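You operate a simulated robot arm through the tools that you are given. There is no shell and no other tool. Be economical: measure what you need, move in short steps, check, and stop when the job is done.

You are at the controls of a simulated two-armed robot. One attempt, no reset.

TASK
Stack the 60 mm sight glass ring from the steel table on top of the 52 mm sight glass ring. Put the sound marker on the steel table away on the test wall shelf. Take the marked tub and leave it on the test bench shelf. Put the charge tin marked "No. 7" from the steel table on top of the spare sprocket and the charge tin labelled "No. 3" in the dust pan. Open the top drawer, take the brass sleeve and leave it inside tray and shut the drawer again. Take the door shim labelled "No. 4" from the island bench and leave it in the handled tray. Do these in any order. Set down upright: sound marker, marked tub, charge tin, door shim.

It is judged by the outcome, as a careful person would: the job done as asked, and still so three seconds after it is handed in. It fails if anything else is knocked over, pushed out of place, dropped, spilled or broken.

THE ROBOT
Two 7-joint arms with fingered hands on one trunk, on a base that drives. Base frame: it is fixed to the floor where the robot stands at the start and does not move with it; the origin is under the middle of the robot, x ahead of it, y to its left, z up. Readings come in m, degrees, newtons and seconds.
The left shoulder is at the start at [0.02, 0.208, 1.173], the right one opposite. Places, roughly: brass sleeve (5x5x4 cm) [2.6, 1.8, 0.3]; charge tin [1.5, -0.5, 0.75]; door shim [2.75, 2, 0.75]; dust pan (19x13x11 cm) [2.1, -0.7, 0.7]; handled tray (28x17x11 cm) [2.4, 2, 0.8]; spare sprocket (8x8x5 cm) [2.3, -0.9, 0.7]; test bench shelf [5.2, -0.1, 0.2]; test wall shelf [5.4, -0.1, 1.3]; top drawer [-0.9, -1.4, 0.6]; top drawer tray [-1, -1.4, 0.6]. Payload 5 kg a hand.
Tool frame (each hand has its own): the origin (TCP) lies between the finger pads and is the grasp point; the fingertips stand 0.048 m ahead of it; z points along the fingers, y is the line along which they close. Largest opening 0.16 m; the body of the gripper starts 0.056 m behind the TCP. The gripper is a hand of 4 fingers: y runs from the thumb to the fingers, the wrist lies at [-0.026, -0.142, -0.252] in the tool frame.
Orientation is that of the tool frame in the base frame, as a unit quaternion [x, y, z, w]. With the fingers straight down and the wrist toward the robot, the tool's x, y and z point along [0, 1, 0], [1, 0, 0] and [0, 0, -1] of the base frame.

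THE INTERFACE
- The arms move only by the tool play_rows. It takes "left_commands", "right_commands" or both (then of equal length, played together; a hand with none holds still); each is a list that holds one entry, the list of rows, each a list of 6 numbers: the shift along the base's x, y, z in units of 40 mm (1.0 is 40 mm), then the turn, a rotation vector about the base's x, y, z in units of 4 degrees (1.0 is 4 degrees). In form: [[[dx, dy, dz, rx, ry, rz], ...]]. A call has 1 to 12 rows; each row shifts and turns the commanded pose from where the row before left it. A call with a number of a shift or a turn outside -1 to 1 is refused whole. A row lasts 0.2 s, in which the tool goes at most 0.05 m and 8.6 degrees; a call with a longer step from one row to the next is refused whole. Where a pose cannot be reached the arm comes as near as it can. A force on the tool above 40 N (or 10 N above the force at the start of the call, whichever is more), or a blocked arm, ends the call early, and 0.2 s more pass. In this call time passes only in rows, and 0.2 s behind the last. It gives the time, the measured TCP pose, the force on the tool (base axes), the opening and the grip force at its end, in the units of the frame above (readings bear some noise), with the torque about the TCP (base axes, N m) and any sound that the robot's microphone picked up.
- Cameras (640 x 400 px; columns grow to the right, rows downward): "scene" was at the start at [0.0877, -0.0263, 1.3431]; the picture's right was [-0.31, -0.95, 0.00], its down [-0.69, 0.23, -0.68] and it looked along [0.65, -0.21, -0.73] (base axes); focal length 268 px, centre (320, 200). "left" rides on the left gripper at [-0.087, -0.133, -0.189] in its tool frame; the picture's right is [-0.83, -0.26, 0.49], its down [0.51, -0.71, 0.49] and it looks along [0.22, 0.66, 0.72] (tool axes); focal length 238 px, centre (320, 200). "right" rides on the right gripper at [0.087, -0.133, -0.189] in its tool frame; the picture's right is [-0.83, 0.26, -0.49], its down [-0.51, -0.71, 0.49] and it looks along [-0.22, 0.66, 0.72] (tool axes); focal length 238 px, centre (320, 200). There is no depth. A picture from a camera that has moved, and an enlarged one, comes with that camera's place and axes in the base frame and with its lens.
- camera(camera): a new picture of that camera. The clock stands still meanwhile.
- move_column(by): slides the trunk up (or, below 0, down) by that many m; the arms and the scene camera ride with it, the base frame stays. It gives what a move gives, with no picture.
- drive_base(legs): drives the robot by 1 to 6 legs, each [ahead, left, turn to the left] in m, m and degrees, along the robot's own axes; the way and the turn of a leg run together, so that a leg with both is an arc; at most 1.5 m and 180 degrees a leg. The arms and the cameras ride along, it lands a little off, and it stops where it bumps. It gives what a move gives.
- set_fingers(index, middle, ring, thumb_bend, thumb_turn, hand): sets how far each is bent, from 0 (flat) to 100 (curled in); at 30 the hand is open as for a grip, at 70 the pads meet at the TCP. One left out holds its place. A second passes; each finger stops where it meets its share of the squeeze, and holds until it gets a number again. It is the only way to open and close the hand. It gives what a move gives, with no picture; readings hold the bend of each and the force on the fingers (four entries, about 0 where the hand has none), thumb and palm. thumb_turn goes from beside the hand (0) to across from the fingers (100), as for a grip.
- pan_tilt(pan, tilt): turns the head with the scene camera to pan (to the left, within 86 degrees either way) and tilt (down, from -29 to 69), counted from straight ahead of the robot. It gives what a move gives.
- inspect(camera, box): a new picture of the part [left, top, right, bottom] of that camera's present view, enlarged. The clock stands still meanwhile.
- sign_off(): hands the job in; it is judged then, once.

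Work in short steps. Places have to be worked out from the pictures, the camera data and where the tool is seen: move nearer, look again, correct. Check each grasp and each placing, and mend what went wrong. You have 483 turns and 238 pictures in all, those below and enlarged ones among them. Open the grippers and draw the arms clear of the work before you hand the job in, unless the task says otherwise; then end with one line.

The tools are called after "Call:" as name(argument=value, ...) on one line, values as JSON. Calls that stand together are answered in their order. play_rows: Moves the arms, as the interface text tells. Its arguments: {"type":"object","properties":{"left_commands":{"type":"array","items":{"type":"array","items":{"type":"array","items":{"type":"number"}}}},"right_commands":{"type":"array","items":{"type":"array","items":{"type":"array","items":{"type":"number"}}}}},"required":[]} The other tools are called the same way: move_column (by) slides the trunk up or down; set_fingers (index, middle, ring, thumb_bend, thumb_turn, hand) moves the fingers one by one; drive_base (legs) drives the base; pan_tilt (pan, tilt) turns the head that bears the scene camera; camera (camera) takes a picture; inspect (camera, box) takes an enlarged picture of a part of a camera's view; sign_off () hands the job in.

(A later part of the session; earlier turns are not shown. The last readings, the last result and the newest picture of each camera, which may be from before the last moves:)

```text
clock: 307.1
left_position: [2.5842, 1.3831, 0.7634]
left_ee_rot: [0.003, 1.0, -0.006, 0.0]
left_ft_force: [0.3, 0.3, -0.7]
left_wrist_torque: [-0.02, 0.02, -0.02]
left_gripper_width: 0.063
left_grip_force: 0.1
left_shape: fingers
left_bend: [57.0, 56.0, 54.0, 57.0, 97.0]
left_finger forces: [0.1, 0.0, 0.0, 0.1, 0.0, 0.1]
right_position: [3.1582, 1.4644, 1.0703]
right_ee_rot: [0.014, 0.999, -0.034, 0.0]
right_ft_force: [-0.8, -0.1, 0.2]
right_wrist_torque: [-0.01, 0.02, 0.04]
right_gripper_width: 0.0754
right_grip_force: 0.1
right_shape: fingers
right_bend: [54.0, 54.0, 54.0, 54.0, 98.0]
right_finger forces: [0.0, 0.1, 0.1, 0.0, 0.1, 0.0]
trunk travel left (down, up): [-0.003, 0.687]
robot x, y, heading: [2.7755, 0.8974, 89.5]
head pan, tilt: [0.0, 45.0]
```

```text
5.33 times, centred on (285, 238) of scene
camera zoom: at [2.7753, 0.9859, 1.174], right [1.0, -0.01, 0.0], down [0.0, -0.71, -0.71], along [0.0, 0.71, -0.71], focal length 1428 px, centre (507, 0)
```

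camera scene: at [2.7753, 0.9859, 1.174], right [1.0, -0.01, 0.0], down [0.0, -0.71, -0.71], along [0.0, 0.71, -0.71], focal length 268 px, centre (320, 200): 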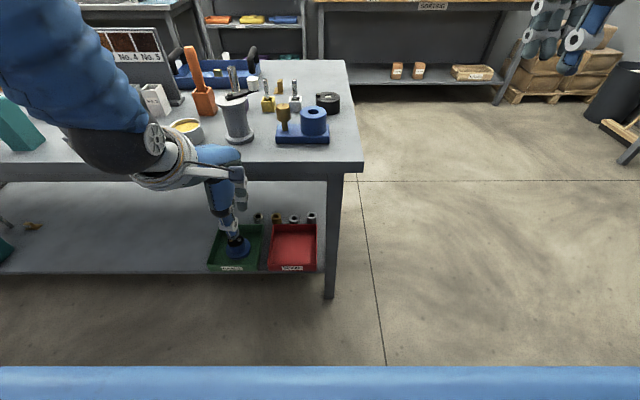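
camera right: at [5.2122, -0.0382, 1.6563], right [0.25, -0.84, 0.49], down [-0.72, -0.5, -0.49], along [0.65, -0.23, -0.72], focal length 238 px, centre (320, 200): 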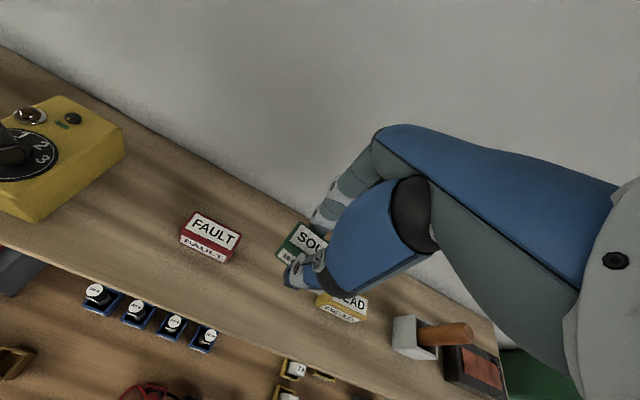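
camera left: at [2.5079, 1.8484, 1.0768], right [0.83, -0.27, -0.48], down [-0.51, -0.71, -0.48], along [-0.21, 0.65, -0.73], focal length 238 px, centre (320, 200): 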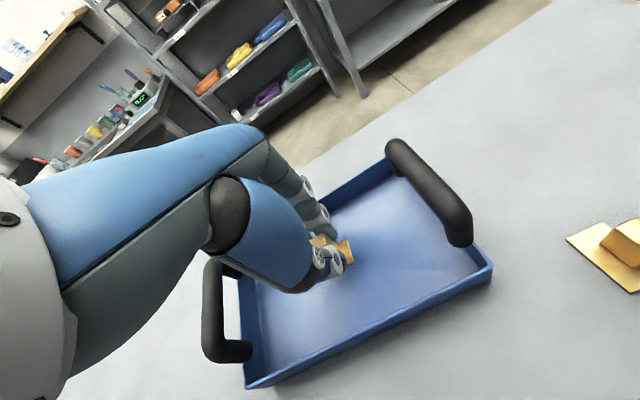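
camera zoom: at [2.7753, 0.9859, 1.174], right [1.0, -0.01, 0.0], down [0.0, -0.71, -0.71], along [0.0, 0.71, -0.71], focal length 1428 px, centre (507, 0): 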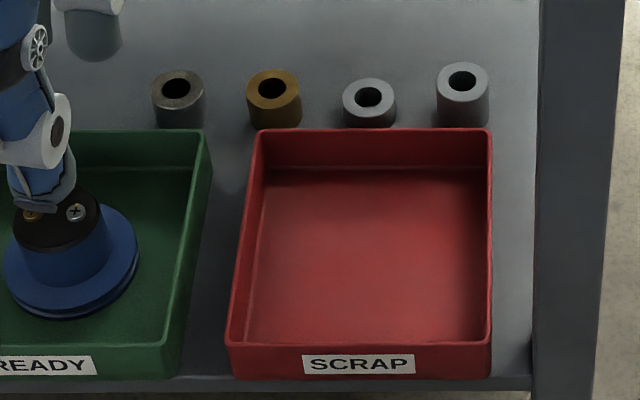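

Sleeve top ≈[2.585,1.772,0.287]. The right hand's thumb falls into the gap between the bins, so I'll use the right hand: lower it beside the bench end, levelling and tilting it ~10° forward.

Call:
play_rows(right_commands=[[[-0.3, -0.5, -0.6, 0.35, 0, 0.1], [-0.3, -0.5, -0.6, 0.35, 0, 0.1], [-0.3, -0.5, -0.6, 0.35, 0, 0.1], [-0.3, -0.5, -0.6, 0.35, 0, 0.1], [-0.3, -0.5, -0.6, 0.35, 0, 0], [-0.3, -0.3, -0.8, 0.35, 0, 0], [-0.3, 0, -1, 0.35, 0, 0], [-0.3, 0, -1, 0.35, 0, 0], [-0.3, 0, -1, 0.35, 0, 0], [0, 0, -1, 0.35, 0, 0], [0, 0, -1, 0, 0, 0], [0, 0, -1, 0, 0, 0]]])

Call:
play_rows(right_commands=[[[0, 0, -1, 0, 0, 0], [0, 0, -1, 0, 0, 0], [0, 0, -1, 0, 0, 0], [0, 0, -1, 0, 0, 0]]])

Call:
camera(camera="scene")

```text
clock: 309.7
left_position: [2.584, 1.3832, 0.7618]
left_ee_rot: [0.004, 1.0, -0.006, 0.0]
left_ft_force: [0.3, 0.5, -0.1]
left_wrist_torque: [-0.01, -0.02, 0.03]
left_gripper_width: 0.0631
left_grip_force: 0.1
left_shape: fingers
left_bend: [57.0, 56.0, 54.0, 57.0, 97.0]
left_finger forces: [0.1, 0.0, 0.0, 0.0, 0.1, 0.1]
right_position: [3.0944, 1.4285, 0.6615]
right_ee_rot: [-0.001, 0.996, 0.089, 0.001]
right_ft_force: [1.6, 1.2, 0.8]
right_wrist_torque: [-0.08, -0.03, 0.03]
right_gripper_width: 0.0753
right_grip_force: 0.2
right_shape: fingers
right_bend: [54.0, 54.0, 54.0, 54.0, 98.0]
right_finger forces: [0.0, 0.0, 0.0, 0.0, 0.0, 0.0]
right hand out of reach, approached as far as the arm can: row 2, 3, 4, 5, 7, 8, 9, 10
trunk travel left (down, up): [-0.003, 0.687]
robot x, y, heading: [2.7727, 0.8948, 89.9]
head pan, tilt: [0.0, 45.0]
```

```text
clock: 310.7
left_position: [2.5844, 1.3833, 0.7619]
left_ee_rot: [0.003, 1.0, -0.006, 0.0]
left_ft_force: [0.1, 0.8, -0.2]
left_wrist_torque: [-0.03, 0.02, 0.04]
left_gripper_width: 0.0634
left_grip_force: 0.1
left_shape: fingers
left_bend: [57.0, 56.0, 54.0, 57.0, 97.0]
left_finger forces: [0.0, 0.0, 0.1, 0.1, 0.0, 0.0]
right_position: [3.1226, 1.4404, 0.5235]
right_ee_rot: [-0.006, 0.997, 0.08, -0.005]
right_ft_force: [-0.3, 0.7, 1.1]
right_wrist_torque: [-0.07, 0.03, 0.02]
right_gripper_width: 0.0754
right_grip_force: 0.0
right_shape: fingers
right_bend: [54.0, 54.0, 54.0, 54.0, 98.0]
right_finger forces: [0.0, 0.0, 0.0, 0.1, 0.0, 0.1]
right hand out of reach, approached as far as the arm can: row 2, 3, 4
trunk travel left (down, up): [-0.003, 0.687]
robot x, y, heading: [2.7747, 0.8967, 89.7]
head pan, tilt: [0.0, 45.0]
```

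```text
82 pictures are left
camera scene: at [2.7754, 0.9864, 1.1738], right [1.0, -0.01, 0.0], down [0.0, -0.71, -0.71], along [0.0, 0.71, -0.71], focal length 268 px, centre (320, 200)
```

scene: 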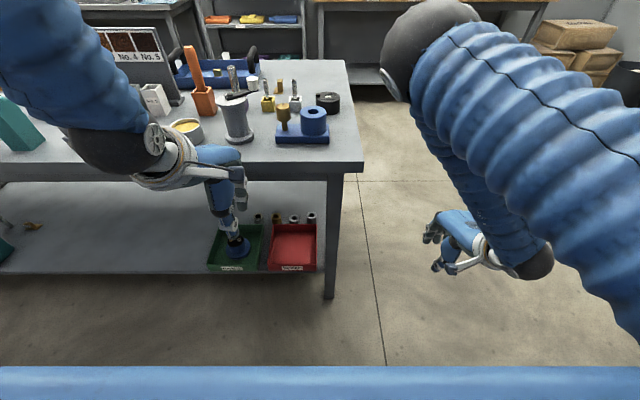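

Right hand is beside the bench end. Back up 0.12, strafe left 0.37, keeping clear of the bench leg.

Call:
drive_base(legs=[[-0.13, 0, 0], [0, 0.37, 0]])

Call:
camera(camera="scene")

```text
clock: 314.0
left_position: [2.203, 1.2521, 0.7628]
left_ee_rot: [-0.002, 1.0, -0.006, 0.001]
left_ft_force: [-0.1, 0.1, -0.7]
left_wrist_torque: [0.0, -0.06, 0.03]
left_gripper_width: 0.0633
left_grip_force: 0.2
left_shape: fingers
left_bend: [57.0, 56.0, 54.0, 57.0, 97.0]
left_finger forces: [0.0, 0.0, 0.1, 0.1, 0.1, 0.0]
right_position: [2.7417, 1.3138, 0.5244]
right_ee_rot: [-0.011, 0.997, 0.08, -0.006]
right_ft_force: [-0.3, 0.1, -0.4]
right_wrist_torque: [-0.03, 0.0, -0.03]
right_gripper_width: 0.0755
right_grip_force: 0.0
right_shape: fingers
right_bend: [54.0, 54.0, 54.0, 54.0, 98.0]
right_finger forces: [0.0, 0.0, 0.0, 0.0, 0.1, 0.0]
trunk travel left (down, up): [-0.003, 0.687]
robot x, y, heading: [2.3961, 0.7638, 90.3]
head pan, tilt: [0.0, 45.0]
```

```text
81 pictures are left
camera scene: at [2.3967, 0.8563, 1.1738], right [1.0, 0.0, 0.0], down [0.0, -0.71, -0.71], along [0.0, 0.71, -0.71], focal length 268 px, centre (320, 200)
```

scene: 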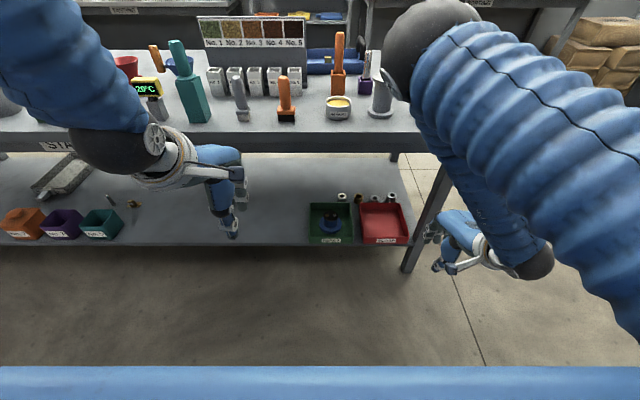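

Move the right hand left to x≈2.59 and a little forward; see where the commanded height stands.

Call:
play_rows(right_commands=[[[-0.8, 0.3, 0.8, 0, 0, 0], [-0.8, 0.3, 0.8, 0, 0, 0], [-0.8, 0.3, 0, 0, 0, 0], [-0.8, 0.3, 0, 0, 0, 0], [-0.8, 0.3, 0, 0, 0, 0]]])

```text
clock: 315.2
left_position: [2.2031, 1.252, 0.761]
left_ee_rot: [0.0, 1.0, -0.007, 0.001]
left_ft_force: [-0.7, -0.3, 0.1]
left_wrist_torque: [-0.02, -0.02, -0.01]
left_gripper_width: 0.0631
left_grip_force: 0.0
left_shape: fingers
left_bend: [57.0, 56.0, 54.0, 57.0, 97.0]
left_finger forces: [0.0, 0.1, 0.0, 0.0, 0.0, 0.0]
right_position: [2.6338, 1.395, 0.6147]
right_ee_rot: [-0.016, 0.997, 0.074, -0.013]
right_ft_force: [0.6, 0.6, -0.3]
right_wrist_torque: [0.02, -0.02, 0.01]
right_gripper_width: 0.0754
right_grip_force: 0.1
right_shape: fingers
right_bend: [54.0, 54.0, 54.0, 54.0, 97.0]
right_finger forces: [0.0, 0.0, 0.0, 0.0, 0.0, 0.0]
right hand out of reach, approached as far as the arm can: row 2, 3, 4, 5
trunk travel left (down, up): [-0.003, 0.687]
robot x, y, heading: [2.3964, 0.7641, 90.2]
head pan, tilt: [0.0, 45.0]
```

Lower straight down in front of the bench.

Call:
play_rows(right_commands=[[[-0.3, 0, -0.9, 0, 0, 0], [-0.2, 0, -0.9, 0, 0, 0], [0, 0, -0.9, 0, 0, 0], [0, 0, -0.9, 0, 0, 0], [0, 0, -0.9, 0, 0, 0]]])

Call:
camera(camera="right")

```text
clock: 316.4
left_position: [2.2032, 1.2528, 0.762]
left_ee_rot: [0.001, 1.0, -0.006, 0.0]
left_ft_force: [-0.9, -0.1, -0.1]
left_wrist_torque: [0.02, 0.0, -0.02]
left_gripper_width: 0.0632
left_grip_force: 0.0
left_shape: fingers
left_bend: [57.0, 56.0, 54.0, 57.0, 97.0]
left_finger forces: [0.0, 0.0, 0.0, 0.0, 0.1, 0.0]
right_position: [2.6898, 1.4372, 0.4784]
right_ee_rot: [-0.015, 0.997, 0.074, -0.013]
right_ft_force: [0.5, 1.9, 1.0]
right_wrist_torque: [-0.14, -0.02, 0.02]
right_gripper_width: 0.0753
right_grip_force: 0.0
right_shape: fingers
right_bend: [54.0, 54.0, 54.0, 54.0, 97.0]
right_finger forces: [0.0, 0.0, 0.1, 0.0, 0.0, 0.0]
right hand out of reach, approached as far as the arm can: row 1, 2, 3, 4, 5
trunk travel left (down, up): [-0.003, 0.687]
robot x, y, heading: [2.3962, 0.7666, 90.1]
head pan, tilt: [0.0, 45.0]
```

```text
80 pictures are left
camera right: at [2.6115, 1.2755, 0.647], right [0.84, 0.21, 0.5], down [0.51, -0.61, -0.6], along [0.18, 0.76, -0.62], focal length 238 px, centre (320, 200)
```

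right: 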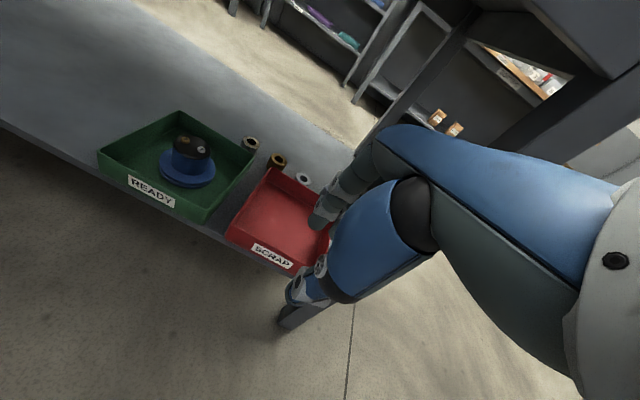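

The commanded point is too close in; move the command forward/right so it is reachable: target ≈[2.59,1.42,0.37].

Call:
play_rows(right_commands=[[[0.8, 0.9, 0, 0, 0, 0], [0.8, 0.9, 0, 0, 0, 0], [0.8, 0.9, -0.3, 0, 0, 0], [0, 0.8, -0.5, 0, 0, 0]]])

```text
clock: 317.0
left_position: [2.2015, 1.2516, 0.7625]
left_ee_rot: [-0.001, 1.0, -0.004, 0.0]
left_ft_force: [1.3, 1.0, -0.2]
left_wrist_torque: [-0.07, 0.05, 0.02]
left_gripper_width: 0.0633
left_grip_force: 0.1
left_shape: fingers
left_bend: [57.0, 56.0, 54.0, 57.0, 97.0]
left_finger forces: [0.0, 0.1, 0.0, 0.0, 0.1, 0.1]
right_position: [2.7289, 1.4954, 0.4749]
right_ee_rot: [-0.019, 0.997, 0.078, -0.011]
right_ft_force: [-10.2, -5.6, 6.0]
right_wrist_torque: [0.71, -1.32, 0.0]
right_gripper_width: 0.0754
right_grip_force: 5.2
right_shape: fingers
right_bend: [54.0, 54.0, 54.0, 54.0, 98.0]
right_finger forces: [0.0, 0.1, 8.4, 0.1, 0.1, 2.0]
trunk travel left (down, up): [-0.003, 0.687]
robot x, y, heading: [2.3954, 0.7645, 90.0]
head pan, tilt: [0.0, 45.0]
stopped in row 2 (right hand): the force on the tool passed its limit (the readings are from after the stop); the commanded pose is now the measured one
```

The ring finger touched the bench leg. Back off gently toward −x/−y.

Call:
play_rows(right_commands=[[[-0.5, -0.3, 0, 0, 0, 0], [-0.7, -0.3, 0, 0, 0, 0], [-0.7, -0.3, 0, 0, 0, 0], [-0.7, -0.2, 0, 0, 0, 0]]])

Call:
camera(camera="scene")

```text
clock: 318.0
left_position: [2.2025, 1.2528, 0.7622]
left_ee_rot: [-0.001, 1.0, -0.006, 0.0]
left_ft_force: [0.4, 0.3, -0.2]
left_wrist_torque: [-0.01, -0.02, 0.02]
left_gripper_width: 0.0634
left_grip_force: 0.2
left_shape: fingers
left_bend: [57.0, 56.0, 54.0, 57.0, 97.0]
left_finger forces: [0.0, 0.0, 0.0, 0.0, 0.0, 0.1]
right_position: [2.6457, 1.4662, 0.485]
right_ee_rot: [-0.023, 0.997, 0.07, -0.017]
right_ft_force: [-0.1, -0.2, -0.5]
right_wrist_torque: [0.0, 0.03, -0.02]
right_gripper_width: 0.0752
right_grip_force: 0.1
right_shape: fingers
right_bend: [54.0, 54.0, 54.0, 54.0, 97.0]
right_finger forces: [0.0, 0.1, 0.0, 0.0, 0.1, 0.0]
right hand out of reach, approached as far as the arm can: row 3, 4
trunk travel left (down, up): [-0.003, 0.687]
robot x, y, heading: [2.3987, 0.7683, 90.3]
head pan, tilt: [0.0, 45.0]
```

```text
79 pictures are left
camera scene: at [2.3966, 0.8563, 1.1738], right [1.0, 0.0, 0.0], down [0.0, -0.71, -0.71], along [0.0, 0.71, -0.71], focal length 268 px, centre (320, 200)
```

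scene: 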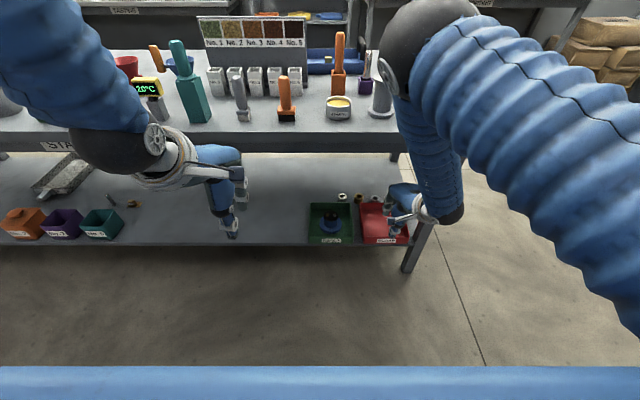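

The arm is too folded here. Back the base up 0.29 and extend the arm instead, then drive in.

Call:
drive_base(legs=[[-0.29, 0, 0]])

Call:
play_rows(right_commands=[[[-0.3, 0.8, -0.2, 0, 0, 0], [-0.3, 0.9, -0.4, 0, 0, 0], [-0.3, 0.9, -0.4, 0, 0, 0], [-0.3, 0.9, -0.4, 0, 0, 0], [-0.2, 0.9, -0.4, 0, 0, 0], [0, 0.9, -0.4, 0, 0, 0]]])

Call:
camera(camera="scene")

```text
clock: 320.0
left_position: [2.2083, 0.9637, 0.7627]
left_ee_rot: [0.006, 1.0, -0.005, 0.0]
left_ft_force: [-0.5, -0.2, -0.4]
left_wrist_torque: [-0.02, 0.01, 0.01]
left_gripper_width: 0.0632
left_grip_force: 0.1
left_shape: fingers
left_bend: [57.0, 56.0, 54.0, 57.0, 97.0]
left_finger forces: [0.0, 0.0, 0.0, 0.0, 0.0, 0.0]
right_position: [2.6555, 1.1734, 0.4848]
right_ee_rot: [-0.017, 0.997, 0.071, -0.016]
right_ft_force: [0.1, -0.7, -0.1]
right_wrist_torque: [-0.01, -0.03, -0.04]
right_gripper_width: 0.0753
right_grip_force: 0.1
right_shape: fingers
right_bend: [54.0, 54.0, 54.0, 54.0, 97.0]
right_finger forces: [0.0, 0.0, 0.1, 0.0, 0.0, 0.1]
trunk travel left (down, up): [-0.003, 0.687]
robot x, y, heading: [2.3958, 0.4812, 89.4]
head pan, tilt: [0.0, 45.0]
```

```text
clock: 321.4
left_position: [2.2085, 0.9651, 0.7634]
left_ee_rot: [0.007, 1.0, -0.006, 0.0]
left_ft_force: [-0.5, 0.8, 0.0]
left_wrist_torque: [-0.02, 0.04, -0.01]
left_gripper_width: 0.0631
left_grip_force: 0.1
left_shape: fingers
left_bend: [57.0, 56.0, 54.0, 57.0, 97.0]
left_finger forces: [0.1, 0.0, 0.1, 0.1, 0.0, 0.0]
right_position: [2.5995, 1.3852, 0.3991]
right_ee_rot: [-0.016, 0.997, 0.069, -0.017]
right_ft_force: [-0.8, 0.4, -1.1]
right_wrist_torque: [0.02, 0.03, 0.05]
right_gripper_width: 0.0752
right_grip_force: 0.2
right_shape: fingers
right_bend: [54.0, 54.0, 54.0, 54.0, 97.0]
right_finger forces: [0.0, 0.0, 0.0, 0.0, 0.0, 0.0]
trunk travel left (down, up): [-0.003, 0.687]
robot x, y, heading: [2.3921, 0.4772, 89.6]
head pan, tilt: [0.0, 45.0]
```

```text
78 pictures are left
camera scene: at [2.3971, 0.5673, 1.1737], right [1.0, -0.01, 0.0], down [-0.01, -0.71, -0.71], along [0.01, 0.71, -0.71], focal length 268 px, centre (320, 200)
```

scene: 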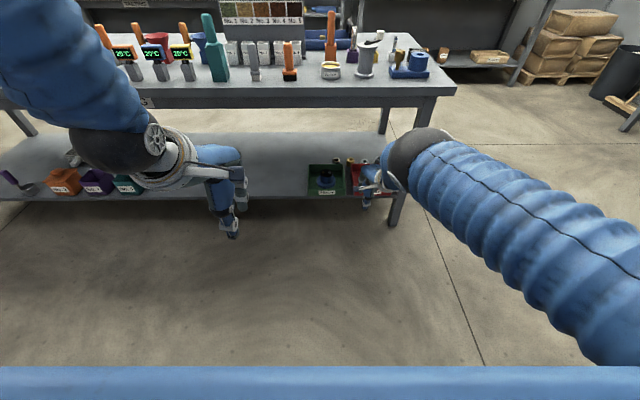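

Tilt 10° more so the wrist sits lower, extend slightly and lower to z≈0.37 before driving in.

Call:
play_rows(right_commands=[[[-0.1, 0.3, -0.2, 0.9, 0, 0], [-0.1, 0.3, -0.3, 0.9, 0, 0], [0, 0.3, -0.3, 0.8, 0, 0]]])

Call:
camera(camera="right")

```text
clock: 322.2
left_position: [2.2085, 0.9644, 0.7631]
left_ee_rot: [0.006, 1.0, -0.005, 0.0]
left_ft_force: [0.6, -0.6, 0.4]
left_wrist_torque: [0.07, -0.01, -0.04]
left_gripper_width: 0.063
left_grip_force: 0.1
left_shape: fingers
left_bend: [57.0, 56.0, 54.0, 57.0, 97.0]
left_finger forces: [0.0, 0.1, 0.1, 0.0, 0.0, 0.0]
right_position: [2.6032, 1.4137, 0.3766]
right_ee_rot: [-0.014, 0.99, 0.142, -0.012]
right_ft_force: [-0.8, -0.5, 0.2]
right_wrist_torque: [0.02, -0.15, -0.07]
right_gripper_width: 0.0756
right_grip_force: 0.1
right_shape: fingers
right_bend: [54.0, 54.0, 54.0, 54.0, 97.0]
right_finger forces: [0.1, 0.0, 0.0, 0.0, 0.1, 0.0]
right hand out of reach, approached as far as the arm can: row 3
trunk travel left (down, up): [-0.003, 0.687]
robot x, y, heading: [2.3935, 0.4766, 89.2]
head pan, tilt: [0.0, 45.0]
```

```text
77 pictures are left
camera right: at [2.5243, 1.2321, 0.523], right [0.84, 0.14, 0.52], down [0.51, -0.53, -0.68], along [0.18, 0.84, -0.51], focal length 238 px, centre (320, 200)
```

right: 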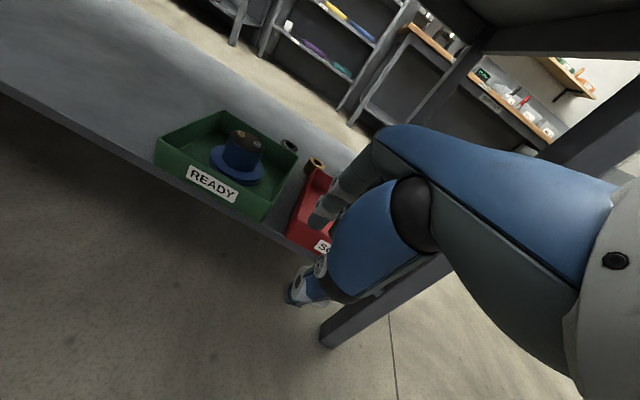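

Fully extended at z≈0.377. Drive in 0.35 m with a 2 cm left shift.

Call:
drive_base(legs=[[0.2, 0.015, 0], [0.14, 0.005, 0]])

Call:
camera(camera="right")

Call:
camera(camera="scene")

```text
clock: 324.7
left_position: [2.1871, 1.3021, 0.7623]
left_ee_rot: [0.003, 1.0, -0.006, 0.0]
left_ft_force: [-0.2, 1.3, -0.8]
left_wrist_torque: [-0.09, -0.06, -0.01]
left_gripper_width: 0.0631
left_grip_force: 0.0
left_shape: fingers
left_bend: [57.0, 56.0, 54.0, 57.0, 97.0]
left_finger forces: [0.0, 0.0, 0.0, 0.1, 0.0, 0.1]
right_position: [2.5832, 1.7517, 0.3752]
right_ee_rot: [-0.016, 0.99, 0.139, -0.012]
right_ft_force: [-0.7, 0.9, -0.2]
right_wrist_torque: [-0.04, 0.03, 0.05]
right_gripper_width: 0.0755
right_grip_force: 0.1
right_shape: fingers
right_bend: [54.0, 54.0, 54.0, 54.0, 97.0]
right_finger forces: [0.0, 0.0, 0.1, 0.0, 0.0, 0.1]
trunk travel left (down, up): [-0.003, 0.687]
robot x, y, heading: [2.378, 0.8087, 89.9]
head pan, tilt: [0.0, 45.0]
```

```text
76 pictures are left
camera right: at [2.5037, 1.5699, 0.5206], right [0.84, 0.14, 0.52], down [0.51, -0.53, -0.68], along [0.18, 0.84, -0.52], focal length 238 px, centre (320, 200)
```

right: 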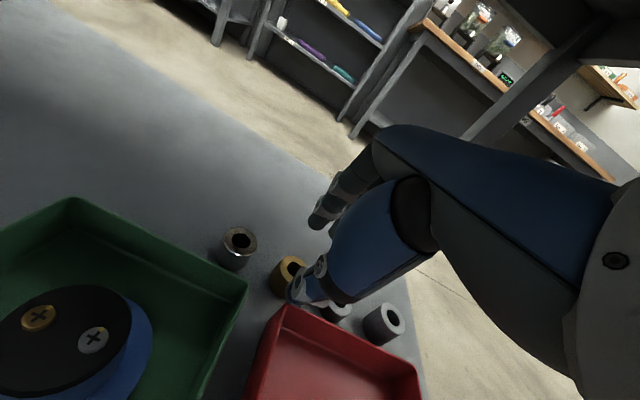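

```text
75 pictures are left
camera scene: at [2.3789, 0.9045, 1.1737], right [1.0, -0.01, 0.0], down [0.0, -0.71, -0.71], along [0.0, 0.71, -0.71], focal length 268 px, centre (320, 200)
```

scene: 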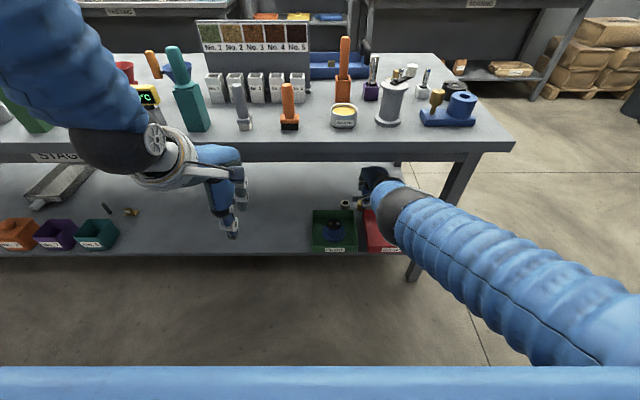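

Sleeve seen at ≈[2.578,1.773]. Drive 4 cm closer for slack, then position above it.

Call:
drive_base(legs=[[0.05, 0, 0]])

Call:
play_rows(right_commands=[[[0, -0.5, 0, 0, 0, 0], [0, -0.4, -0.3, 0, 0, 0]]])

Call:
inspect(camera="right", box=[200, 160, 420, 340])

```text
clock: 325.6
left_position: [2.1871, 1.3523, 0.7619]
left_ee_rot: [0.003, 1.0, -0.007, 0.0]
left_ft_force: [0.0, 1.2, -0.3]
left_wrist_torque: [-0.07, 0.01, -0.01]
left_gripper_width: 0.063
left_grip_force: 0.1
left_shape: fingers
left_bend: [57.0, 56.0, 54.0, 57.0, 97.0]
left_finger forces: [0.0, 0.1, 0.0, 0.1, 0.1, 0.0]
right_position: [2.5822, 1.8027, 0.3753]
right_ee_rot: [-0.016, 0.99, 0.14, -0.012]
right_ft_force: [-0.2, -0.1, -0.5]
right_wrist_torque: [0.02, 0.05, 0.01]
right_gripper_width: 0.075
right_grip_force: 0.0
right_shape: fingers
right_bend: [54.0, 54.0, 54.0, 54.0, 97.0]
right_finger forces: [0.0, 0.1, 0.1, 0.1, 0.0, 0.1]
trunk travel left (down, up): [-0.003, 0.687]
robot x, y, heading: [2.38, 0.8629, 89.7]
head pan, tilt: [0.0, 45.0]
```

```text
clock: 326.2
left_position: [2.1874, 1.351, 0.7629]
left_ee_rot: [0.004, 1.0, -0.006, 0.0]
left_ft_force: [0.3, -0.2, -0.3]
left_wrist_torque: [-0.03, 0.03, 0.03]
left_gripper_width: 0.0632
left_grip_force: 0.0
left_shape: fingers
left_bend: [57.0, 56.0, 54.0, 57.0, 97.0]
left_finger forces: [0.1, 0.0, 0.0, 0.0, 0.0, 0.0]
right_position: [2.5855, 1.7848, 0.3657]
right_ee_rot: [-0.017, 0.991, 0.133, -0.013]
right_ft_force: [-0.8, 2.1, 1.0]
right_wrist_torque: [-0.18, -0.01, 0.04]
right_gripper_width: 0.0751
right_grip_force: 0.0
right_shape: fingers
right_bend: [54.0, 54.0, 54.0, 54.0, 97.0]
right_finger forces: [0.0, 0.0, 0.0, 0.1, 0.0, 0.1]
right hand out of reach, approached as far as the arm can: row 1, 2
trunk travel left (down, up): [-0.003, 0.687]
robot x, y, heading: [2.378, 0.8597, 89.8]
head pan, tilt: [0.0, 45.0]
```

```text
2.22 times, centred on (310, 250) of right
camera zoom: at [2.5072, 1.6047, 0.5146], right [0.84, 0.15, 0.52], down [0.51, -0.54, -0.67], along [0.18, 0.83, -0.53], focal length 530 px, centre (342, 89)
```

zoom: 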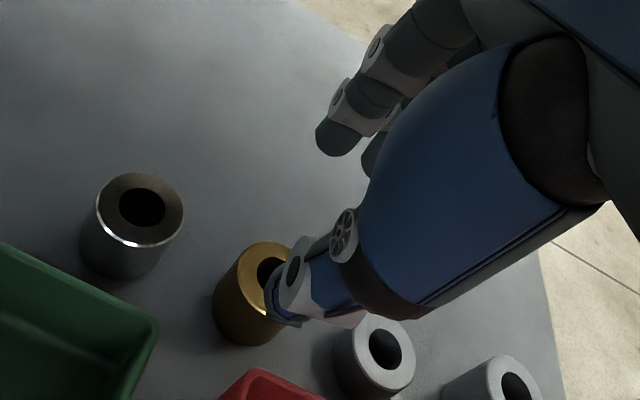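

Call:
play_rows(right_commands=[[[-0.05, -0.5, 0, 0, 0, 0], [0, -0.4, 0, 0, 0, 0]]])

Call:
inspect(camera="right", box=[200, 160, 420, 340])

```text
clock: 326.8
left_position: [2.1884, 1.3503, 0.7623]
left_ee_rot: [0.003, 1.0, -0.007, 0.0]
left_ft_force: [0.3, 0.4, -0.1]
left_wrist_torque: [0.0, -0.02, 0.04]
left_gripper_width: 0.0634
left_grip_force: 0.2
left_shape: fingers
left_bend: [57.0, 56.0, 54.0, 57.0, 97.0]
left_finger forces: [0.0, 0.0, 0.0, 0.1, 0.0, 0.0]
right_position: [2.5878, 1.7811, 0.3716]
right_ee_rot: [-0.017, 0.991, 0.13, -0.013]
right_ft_force: [0.5, 0.9, 0.1]
right_wrist_torque: [0.01, -0.09, 0.0]
right_gripper_width: 0.0753
right_grip_force: 0.0
right_shape: fingers
right_bend: [54.0, 54.0, 54.0, 54.0, 97.0]
right_finger forces: [0.0, 0.0, 0.1, 0.0, 0.0, 0.1]
right hand out of reach, approached as far as the arm can: row 1, 2
trunk travel left (down, up): [-0.003, 0.687]
robot x, y, heading: [2.3749, 0.8637, 89.7]
head pan, tilt: [0.0, 45.0]
```

```text
2.22 times, centred on (310, 250) of right
camera zoom: at [2.5111, 1.6004, 0.5208], right [0.84, 0.16, 0.52], down [0.51, -0.54, -0.67], along [0.17, 0.83, -0.53], focal length 530 px, centre (342, 89)
```

zoom: 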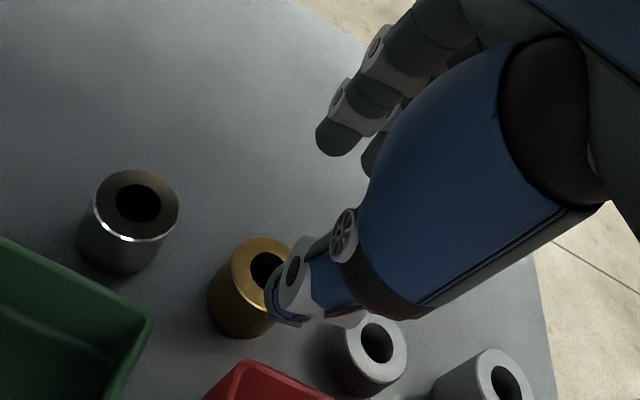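

The forward tilt seems to be what limits the wrist. Reduce the tilt by ~8° while easing down and back.

Call:
play_rows(right_commands=[[[0, 0, 0, -0.5, 0, 0], [0, 0, 0, -0.5, 0, 0], [0, 0, 0, -0.5, 0, 0], [0, 0, 0, -0.5, 0, 0]]])

Call:
inspect(camera="right", box=[200, 160, 420, 340])

```text
clock: 327.8
left_position: [2.1897, 1.3465, 0.7629]
left_ee_rot: [0.005, 1.0, -0.005, -0.001]
left_ft_force: [-1.2, 0.0, -0.9]
left_wrist_torque: [0.0, -0.02, 0.03]
left_gripper_width: 0.0631
left_grip_force: 0.0
left_shape: fingers
left_bend: [57.0, 56.0, 54.0, 57.0, 97.0]
left_finger forces: [0.0, 0.0, 0.0, 0.1, 0.0, 0.0]
right_position: [2.5897, 1.7627, 0.3549]
right_ee_rot: [-0.013, 0.998, 0.061, -0.015]
right_ft_force: [-0.7, -0.2, -0.7]
right_wrist_torque: [-0.01, -0.02, -0.01]
right_gripper_width: 0.0754
right_grip_force: 0.1
right_shape: fingers
right_bend: [54.0, 54.0, 54.0, 54.0, 97.0]
right_finger forces: [0.0, 0.1, 0.0, 0.1, 0.1, 0.0]
trunk travel left (down, up): [-0.003, 0.687]
robot x, y, heading: [2.3732, 0.8584, 89.5]
head pan, tilt: [0.0, 45.0]
```

```text
2.22 times, centred on (310, 250) of right
camera zoom: at [2.5114, 1.6056, 0.5283], right [0.84, 0.22, 0.49], down [0.51, -0.63, -0.59], along [0.18, 0.74, -0.64], focal length 530 px, centre (342, 89)
```

zoom: 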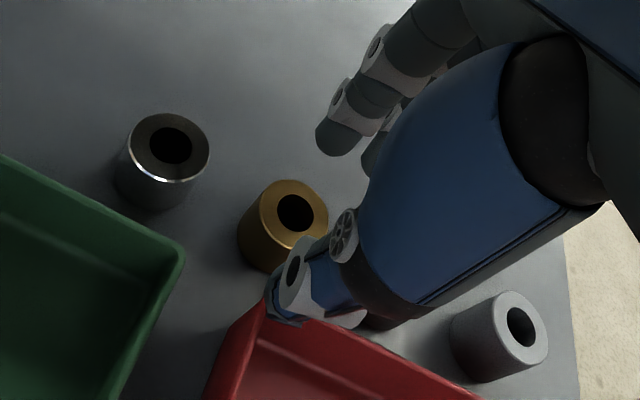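

Now the hand follows exactly. Sleeve at ≈[2.576,1.7775]. Shift to [2.580,1.774] and lower halfway.

Call:
play_rows(right_commands=[[[-0.25, 0.28, 0, 0, 0, 0], [0, 0, -0.3, 0, 0, 0], [0, 0, -0.25, 0, 0, 0]]])

Call:
inspect(camera="right", box=[200, 160, 420, 340])

```text
clock: 328.6
left_position: [2.1897, 1.345, 0.7664]
left_ee_rot: [0.005, 1.0, -0.003, 0.0]
left_ft_force: [-1.3, -1.0, -0.1]
left_wrist_torque: [0.0, -0.01, 0.02]
left_gripper_width: 0.0634
left_grip_force: 0.0
left_shape: fingers
left_bend: [57.0, 56.0, 54.0, 57.0, 97.0]
left_finger forces: [0.0, 0.0, 0.0, 0.0, 0.0, 0.0]
right_position: [2.5848, 1.7766, 0.3501]
right_ee_rot: [-0.01, 0.998, 0.065, -0.013]
right_ft_force: [2.9, -6.4, 73.4]
right_wrist_torque: [-4.54, 0.5, 0.24]
right_gripper_width: 0.0812
right_grip_force: 36.7
right_shape: fingers
right_bend: [54.0, 54.0, 54.0, 53.0, 98.0]
right_finger forces: [0.1, 0.1, 0.1, 0.1, 73.7, 0.0]
trunk travel left (down, up): [-0.003, 0.687]
robot x, y, heading: [2.3798, 0.8597, 89.5]
head pan, tilt: [0.0, 45.0]
stopped in row 3 (right hand): the force on the tool passed its limit (the readings are from after the stop); the commanded pose is now the measured one
```

```text
2.22 times, centred on (310, 250) of right
camera zoom: at [2.5057, 1.6189, 0.5214], right [0.84, 0.21, 0.5], down [0.51, -0.63, -0.59], along [0.19, 0.75, -0.64], focal length 530 px, centre (342, 89)
```

zoom: 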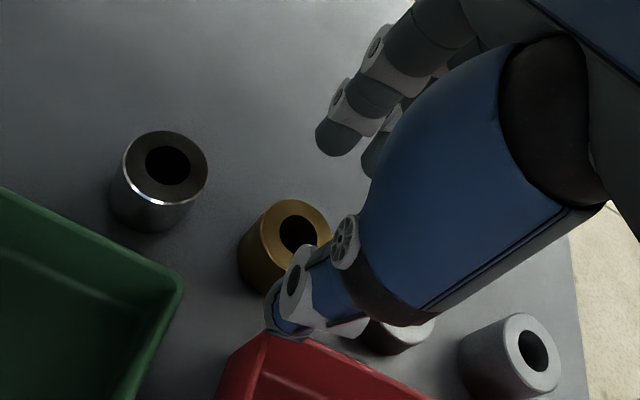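

The thumb came down on the red bin's rim. Raise, then pre-bend the thumb more so it fits between rim and sleeve.

Call:
play_rows(right_commands=[[[0, 0, 0.4, 0, 0, 0], [0, 0, 0.3, 0, 0, 0]]])

Call:
set_fingers(hand="right", index=50, middle=50, ring=46, thumb_bend=62)

Call:
inspect(camera="right", box=[200, 160, 420, 340])

```text
clock: 328.8
left_position: [2.1901, 1.3459, 0.7646]
left_ee_rot: [0.007, 1.0, -0.004, 0.0]
left_ft_force: [-0.4, -0.1, 0.2]
left_wrist_torque: [0.02, -0.06, -0.02]
left_gripper_width: 0.0632
left_grip_force: 0.0
left_shape: fingers
left_bend: [57.0, 56.0, 54.0, 57.0, 97.0]
left_finger forces: [0.0, 0.0, 0.1, 0.1, 0.1, 0.0]
right_position: [2.5845, 1.7769, 0.3504]
right_ee_rot: [-0.009, 0.998, 0.066, -0.015]
right_ft_force: [2.9, -5.3, 53.2]
right_wrist_torque: [-3.26, 0.32, 0.23]
right_gripper_width: 0.0811
right_grip_force: 26.7
right_shape: fingers
right_bend: [54.0, 54.0, 54.0, 53.0, 98.0]
right_finger forces: [0.0, 0.0, 0.1, 0.0, 52.7, 0.1]
trunk travel left (down, up): [-0.003, 0.687]
robot x, y, heading: [2.3784, 0.8583, 89.3]
head pan, tilt: [0.0, 45.0]
stopped in row 1 (right hand): the force on the tool passed its limit (the readings are from after the stop); the commanded pose is now the measured one
```

```text
clock: 329.8
left_position: [2.1896, 1.3487, 0.7623]
left_ee_rot: [0.006, 1.0, -0.006, 0.0]
left_ft_force: [-0.4, -0.3, 0.3]
left_wrist_torque: [-0.04, -0.02, 0.04]
left_gripper_width: 0.063
left_grip_force: 0.1
left_shape: fingers
left_bend: [57.0, 56.0, 54.0, 57.0, 97.0]
left_finger forces: [0.0, 0.0, 0.1, 0.0, 0.1, 0.0]
right_position: [2.5843, 1.7783, 0.3432]
right_ee_rot: [-0.01, 0.998, 0.063, -0.014]
right_ft_force: [0.2, -0.2, 0.4]
right_wrist_torque: [0.02, -0.02, 0.0]
right_gripper_width: 0.0676
right_grip_force: 0.0
right_shape: fingers
right_bend: [50.0, 50.0, 46.0, 62.0, 98.0]
right_finger forces: [0.1, 0.0, 0.1, 0.1, 0.1, 0.0]
trunk travel left (down, up): [-0.003, 0.687]
robot x, y, heading: [2.3779, 0.8577, 89.7]
head pan, tilt: [0.0, 45.0]
```

```text
2.22 times, centred on (310, 250) of right
camera zoom: at [2.5054, 1.6211, 0.5162], right [0.84, 0.21, 0.49], down [0.5, -0.63, -0.59], along [0.19, 0.75, -0.64], focal length 530 px, centre (342, 89)
```

zoom: 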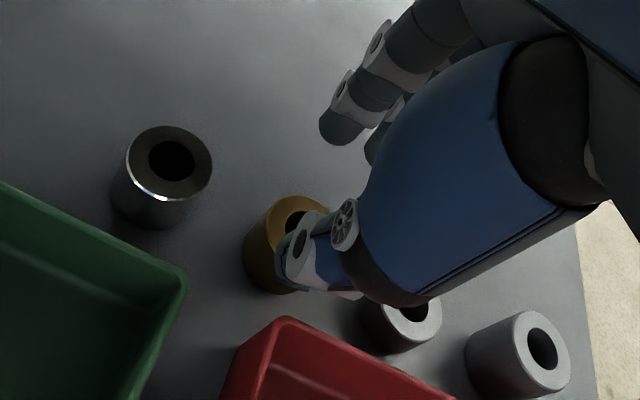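

Now the thumb lies between rim (y≈1.726) and sleeve front (≈1.758). Lower slowly to z≈0.305.

Call:
play_rows(right_commands=[[[0, -0.06, -0.2, 0, 0, 0], [0, 0, -0.25, 0, 0, 0]]])

Call:
inspect(camera="right", box=[200, 160, 420, 340])

```text
clock: 330.4
left_position: [2.1898, 1.3488, 0.7625]
left_ee_rot: [0.005, 1.0, -0.005, -0.001]
left_ft_force: [0.5, 0.1, -0.5]
left_wrist_torque: [0.01, 0.01, -0.03]
left_gripper_width: 0.0633
left_grip_force: 0.1
left_shape: fingers
left_bend: [57.0, 56.0, 54.0, 57.0, 97.0]
left_finger forces: [0.0, 0.0, 0.0, 0.0, 0.0, 0.1]
right_position: [2.5834, 1.7761, 0.325]
right_ee_rot: [-0.009, 0.998, 0.063, -0.013]
right_ft_force: [-0.5, -0.5, -0.2]
right_wrist_torque: [-0.06, -0.02, 0.0]
right_gripper_width: 0.0681
right_grip_force: 0.4
right_shape: fingers
right_bend: [50.0, 50.0, 46.0, 62.0, 97.0]
right_finger forces: [0.0, 0.0, 0.0, 0.1, 0.5, 0.0]
trunk travel left (down, up): [-0.003, 0.687]
robot x, y, heading: [2.3778, 0.8607, 89.4]
head pan, tilt: [0.0, 45.0]
```

```text
2.22 times, centred on (310, 250) of right
camera zoom: at [2.5048, 1.619, 0.4983], right [0.84, 0.21, 0.49], down [0.5, -0.63, -0.59], along [0.18, 0.75, -0.64], focal length 530 px, centre (342, 89)
```

zoom: 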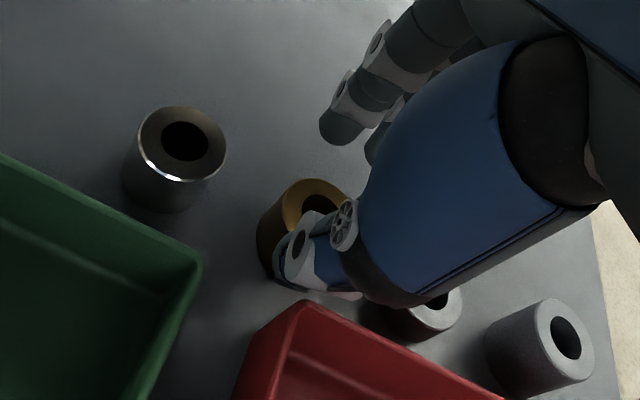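

Thumb is in front of the sleeve as planned. Lower the last 2 cm.

Call:
play_rows(right_commands=[[[0, -0.03, -0.25, 0, 0, 0], [0, 0, -0.22, 0, 0, 0]]])

Call:
set_fingers(hand="right", index=72, middle=72, ring=58, thumb_bend=68)

Call:
inspect(camera="right", box=[200, 160, 420, 340])

```text
clock: 331.0
left_position: [2.1897, 1.3491, 0.7631]
left_ee_rot: [0.005, 1.0, -0.005, 0.0]
left_ft_force: [0.1, -0.1, 1.2]
left_wrist_torque: [-0.02, 0.02, 0.01]
left_gripper_width: 0.0633
left_grip_force: 0.2
left_shape: fingers
left_bend: [57.0, 56.0, 54.0, 57.0, 97.0]
left_finger forces: [0.1, 0.0, 0.0, 0.0, 0.0, 0.0]
right_position: [2.5863, 1.7767, 0.3119]
right_ee_rot: [-0.01, 0.998, 0.065, -0.015]
right_ft_force: [-0.8, -0.5, 3.3]
right_wrist_torque: [-0.19, 0.05, -0.02]
right_gripper_width: 0.0674
right_grip_force: 2.3
right_shape: fingers
right_bend: [50.0, 50.0, 46.0, 62.0, 97.0]
right_finger forces: [0.0, 0.0, 0.0, 0.0, 4.2, 0.0]
right hand out of reach, approached as far as the arm can: row 2
trunk travel left (down, up): [-0.003, 0.687]
robot x, y, heading: [2.375, 0.86, 89.5]
head pan, tilt: [0.0, 45.0]
```

```text
clock: 332.0
left_position: [2.19, 1.3478, 0.7626]
left_ee_rot: [0.006, 1.0, -0.006, 0.0]
left_ft_force: [0.3, -0.8, 0.6]
left_wrist_torque: [0.03, -0.01, -0.04]
left_gripper_width: 0.0632
left_grip_force: 0.1
left_shape: fingers
left_bend: [57.0, 56.0, 54.0, 57.0, 97.0]
left_finger forces: [0.0, 0.0, 0.0, 0.0, 0.0, 0.1]
right_position: [2.5859, 1.7768, 0.3129]
right_ee_rot: [-0.01, 0.998, 0.066, -0.014]
right_ft_force: [0.0, 6.9, 12.5]
right_wrist_torque: [0.18, 0.13, -0.07]
right_gripper_width: 0.0469
right_grip_force: 21.5
right_shape: fingers
right_bend: [62.0, 66.0, 57.0, 62.0, 96.0]
right_finger forces: [12.9, 11.9, 0.1, 0.0, 17.6, 0.0]
trunk travel left (down, up): [-0.003, 0.687]
robot x, y, heading: [2.378, 0.8608, 89.6]
head pan, tilt: [0.0, 45.0]
```

```text
2.22 times, centred on (310, 250) of right
camera zoom: at [2.5068, 1.6196, 0.4852], right [0.84, 0.21, 0.49], down [0.5, -0.63, -0.59], along [0.19, 0.75, -0.64], focal length 530 px, centre (342, 89)
```

zoom: 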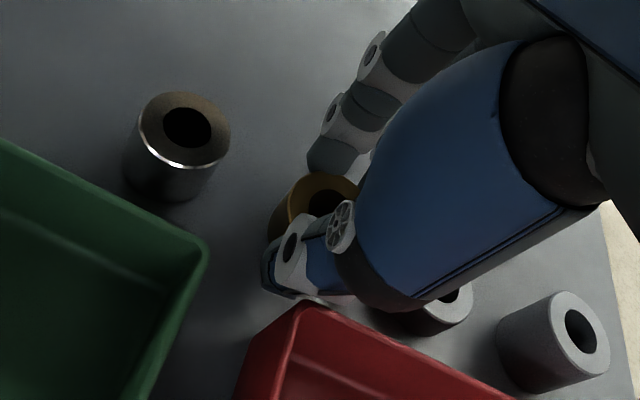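

Sleeve gripped (47 mm, 21 N). Lift ~6.5 cm so it clears the bin rim.

Call:
play_rows(right_commands=[[[0, 0, 0.3, 0, 0, 0], [0, 0, 0.5, 0, 0, 0], [0, 0, 0.5, 0, 0, 0], [0, 0, 0.4, 0, 0, 0]]])

Call:
camera(camera="right")

Call:
inspect(camera="scene", box=[300, 130, 480, 290])

```text
clock: 333.2
left_position: [2.1923, 1.3474, 0.764]
left_ee_rot: [0.007, 1.0, -0.006, 0.001]
left_ft_force: [-1.2, 0.0, -1.1]
left_wrist_torque: [0.06, -0.15, 0.01]
left_gripper_width: 0.0629
left_grip_force: 0.1
left_shape: fingers
left_bend: [57.0, 56.0, 54.0, 57.0, 97.0]
left_finger forces: [0.1, 0.0, 0.1, 0.0, 0.0, 0.1]
right_position: [2.5952, 1.7424, 0.3418]
right_ee_rot: [-0.003, 0.999, 0.039, -0.014]
right_ft_force: [0.3, 0.0, -2.7]
right_wrist_torque: [-0.01, -0.01, 0.0]
right_gripper_width: 0.0471
right_grip_force: 18.2
right_shape: fingers
right_bend: [63.0, 67.0, 57.0, 61.0, 96.0]
right_finger forces: [9.4, 10.6, 0.1, 0.1, 17.6, 0.0]
trunk travel left (down, up): [-0.003, 0.687]
robot x, y, heading: [2.3805, 0.8573, 89.1]
head pan, tilt: [0.0, 45.0]
stopped in row 4 (right hand): the arm was blocked; the commanded pose is now the measured one
```

```text
67 pictures are left
camera right: at [2.5148, 1.5951, 0.5217], right [0.85, 0.23, 0.48], down [0.5, -0.67, -0.56], along [0.2, 0.71, -0.68], focal length 238 px, centre (320, 200)
```

right: 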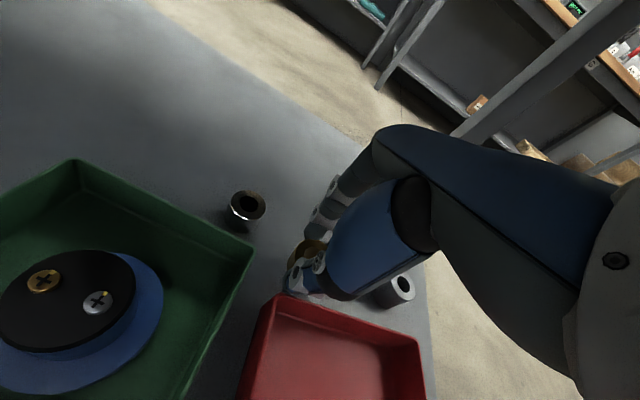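

```text
2.50 times, centred on (390, 210) of scene
camera zoom: at [2.3799, 0.9481, 1.1756], right [1.0, -0.01, 0.0], down [-0.01, -0.71, -0.71], along [0.01, 0.71, -0.71], focal length 669 px, centre (145, 175)
```

zoom: 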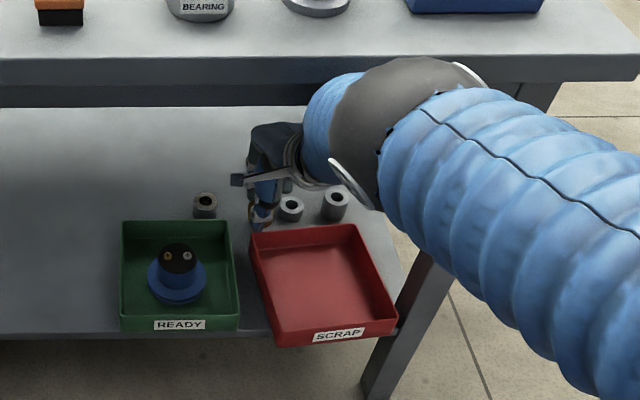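

Blocked by the forearm meeting the bench edge, and the sleeve was pulled against the red bin, which turned a little. Go forward again and tilt the hand forward (lowers the wrist).

Call:
play_rows(right_commands=[[[-0.1, 0.45, 0, 0.4, 0, 0], [-0.1, 0.45, 0, 0.5, 0, 0], [0, 0.2, 0.1, 0.6, 0, 0], [0, 0, 0.2, 0.6, 0, 0]]])

Call:
camera(camera="right")

```text
clock: 334.2
left_position: [2.1929, 1.3481, 0.7625]
left_ee_rot: [0.007, 1.0, -0.005, -0.001]
left_ft_force: [0.0, -0.8, -0.6]
left_wrist_torque: [0.04, 0.0, -0.01]
left_gripper_width: 0.0632
left_grip_force: 0.0
left_shape: fingers
left_bend: [57.0, 56.0, 54.0, 57.0, 97.0]
left_finger forces: [0.0, 0.1, 0.1, 0.0, 0.0, 0.0]
right_position: [2.5878, 1.7912, 0.3546]
right_ee_rot: [-0.006, 0.993, 0.113, -0.013]
right_ft_force: [0.1, 0.6, -1.2]
right_wrist_torque: [-0.12, 0.0, 0.0]
right_gripper_width: 0.047
right_grip_force: 17.7
right_shape: fingers
right_bend: [63.0, 71.0, 57.0, 61.0, 96.0]
right_finger forces: [9.0, 9.9, 0.0, 0.0, 17.5, 0.0]
trunk travel left (down, up): [-0.003, 0.687]
robot x, y, heading: [2.3785, 0.8572, 89.4]
head pan, tilt: [0.0, 45.0]
```

```text
65 pictures are left
camera right: at [2.5067, 1.6178, 0.5102], right [0.85, 0.15, 0.51], down [0.5, -0.57, -0.65], along [0.19, 0.81, -0.56], focal length 238 px, centre (320, 200)
```

right: 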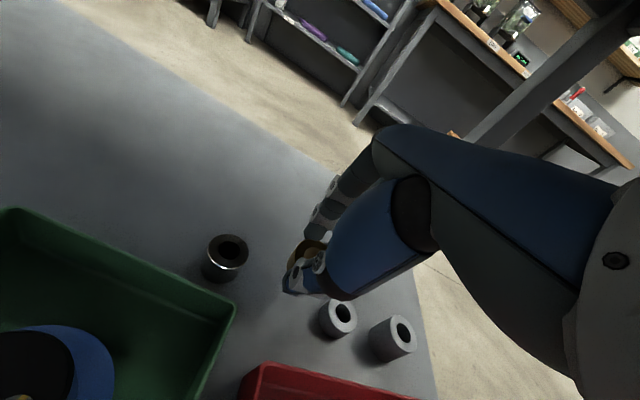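

Call:
play_rows(right_commands=[[[0, 0, 0.25, 0.4, 0, 0], [0, 0, 0.25, 0.4, 0, 0], [0, 0.05, 0.25, 0.2, 0, 0]]])

Call:
inspect(camera="scene", box=[300, 130, 480, 290])

```text
clock: 335.0
left_position: [2.1928, 1.3473, 0.7621]
left_ee_rot: [0.006, 1.0, -0.006, 0.0]
left_ft_force: [-0.3, 0.2, -0.1]
left_wrist_torque: [0.04, 0.0, -0.02]
left_gripper_width: 0.0632
left_grip_force: 0.1
left_shape: fingers
left_bend: [57.0, 56.0, 54.0, 57.0, 97.0]
left_finger forces: [0.0, 0.0, 0.0, 0.0, 0.2, 0.1]
right_position: [2.5886, 1.7942, 0.3842]
right_ee_rot: [-0.005, 0.989, 0.144, -0.013]
right_ft_force: [0.2, -0.9, -4.9]
right_wrist_torque: [0.08, 0.03, -0.03]
right_gripper_width: 0.0466
right_grip_force: 17.7
right_shape: fingers
right_bend: [63.0, 71.0, 57.0, 61.0, 96.0]
right_finger forces: [8.8, 9.6, 0.0, 0.0, 17.5, 0.0]
trunk travel left (down, up): [-0.003, 0.687]
robot x, y, heading: [2.375, 0.8591, 89.3]
head pan, tilt: [0.0, 45.0]
```

```text
2.50 times, centred on (390, 210) of scene
camera zoom: at [2.3806, 0.95, 1.1738], right [1.0, -0.01, 0.0], down [-0.01, -0.71, -0.71], along [0.01, 0.71, -0.71], focal length 669 px, centre (145, 175)
```

zoom: 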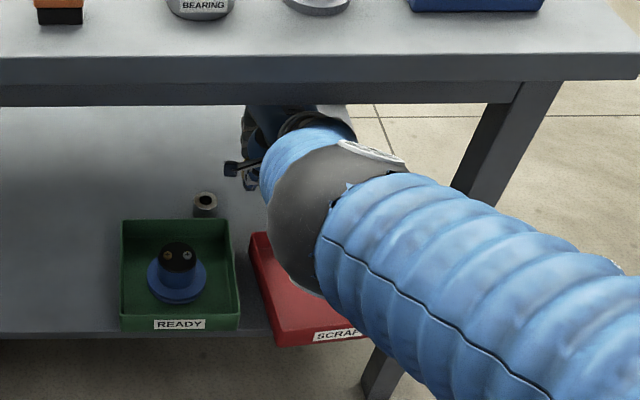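

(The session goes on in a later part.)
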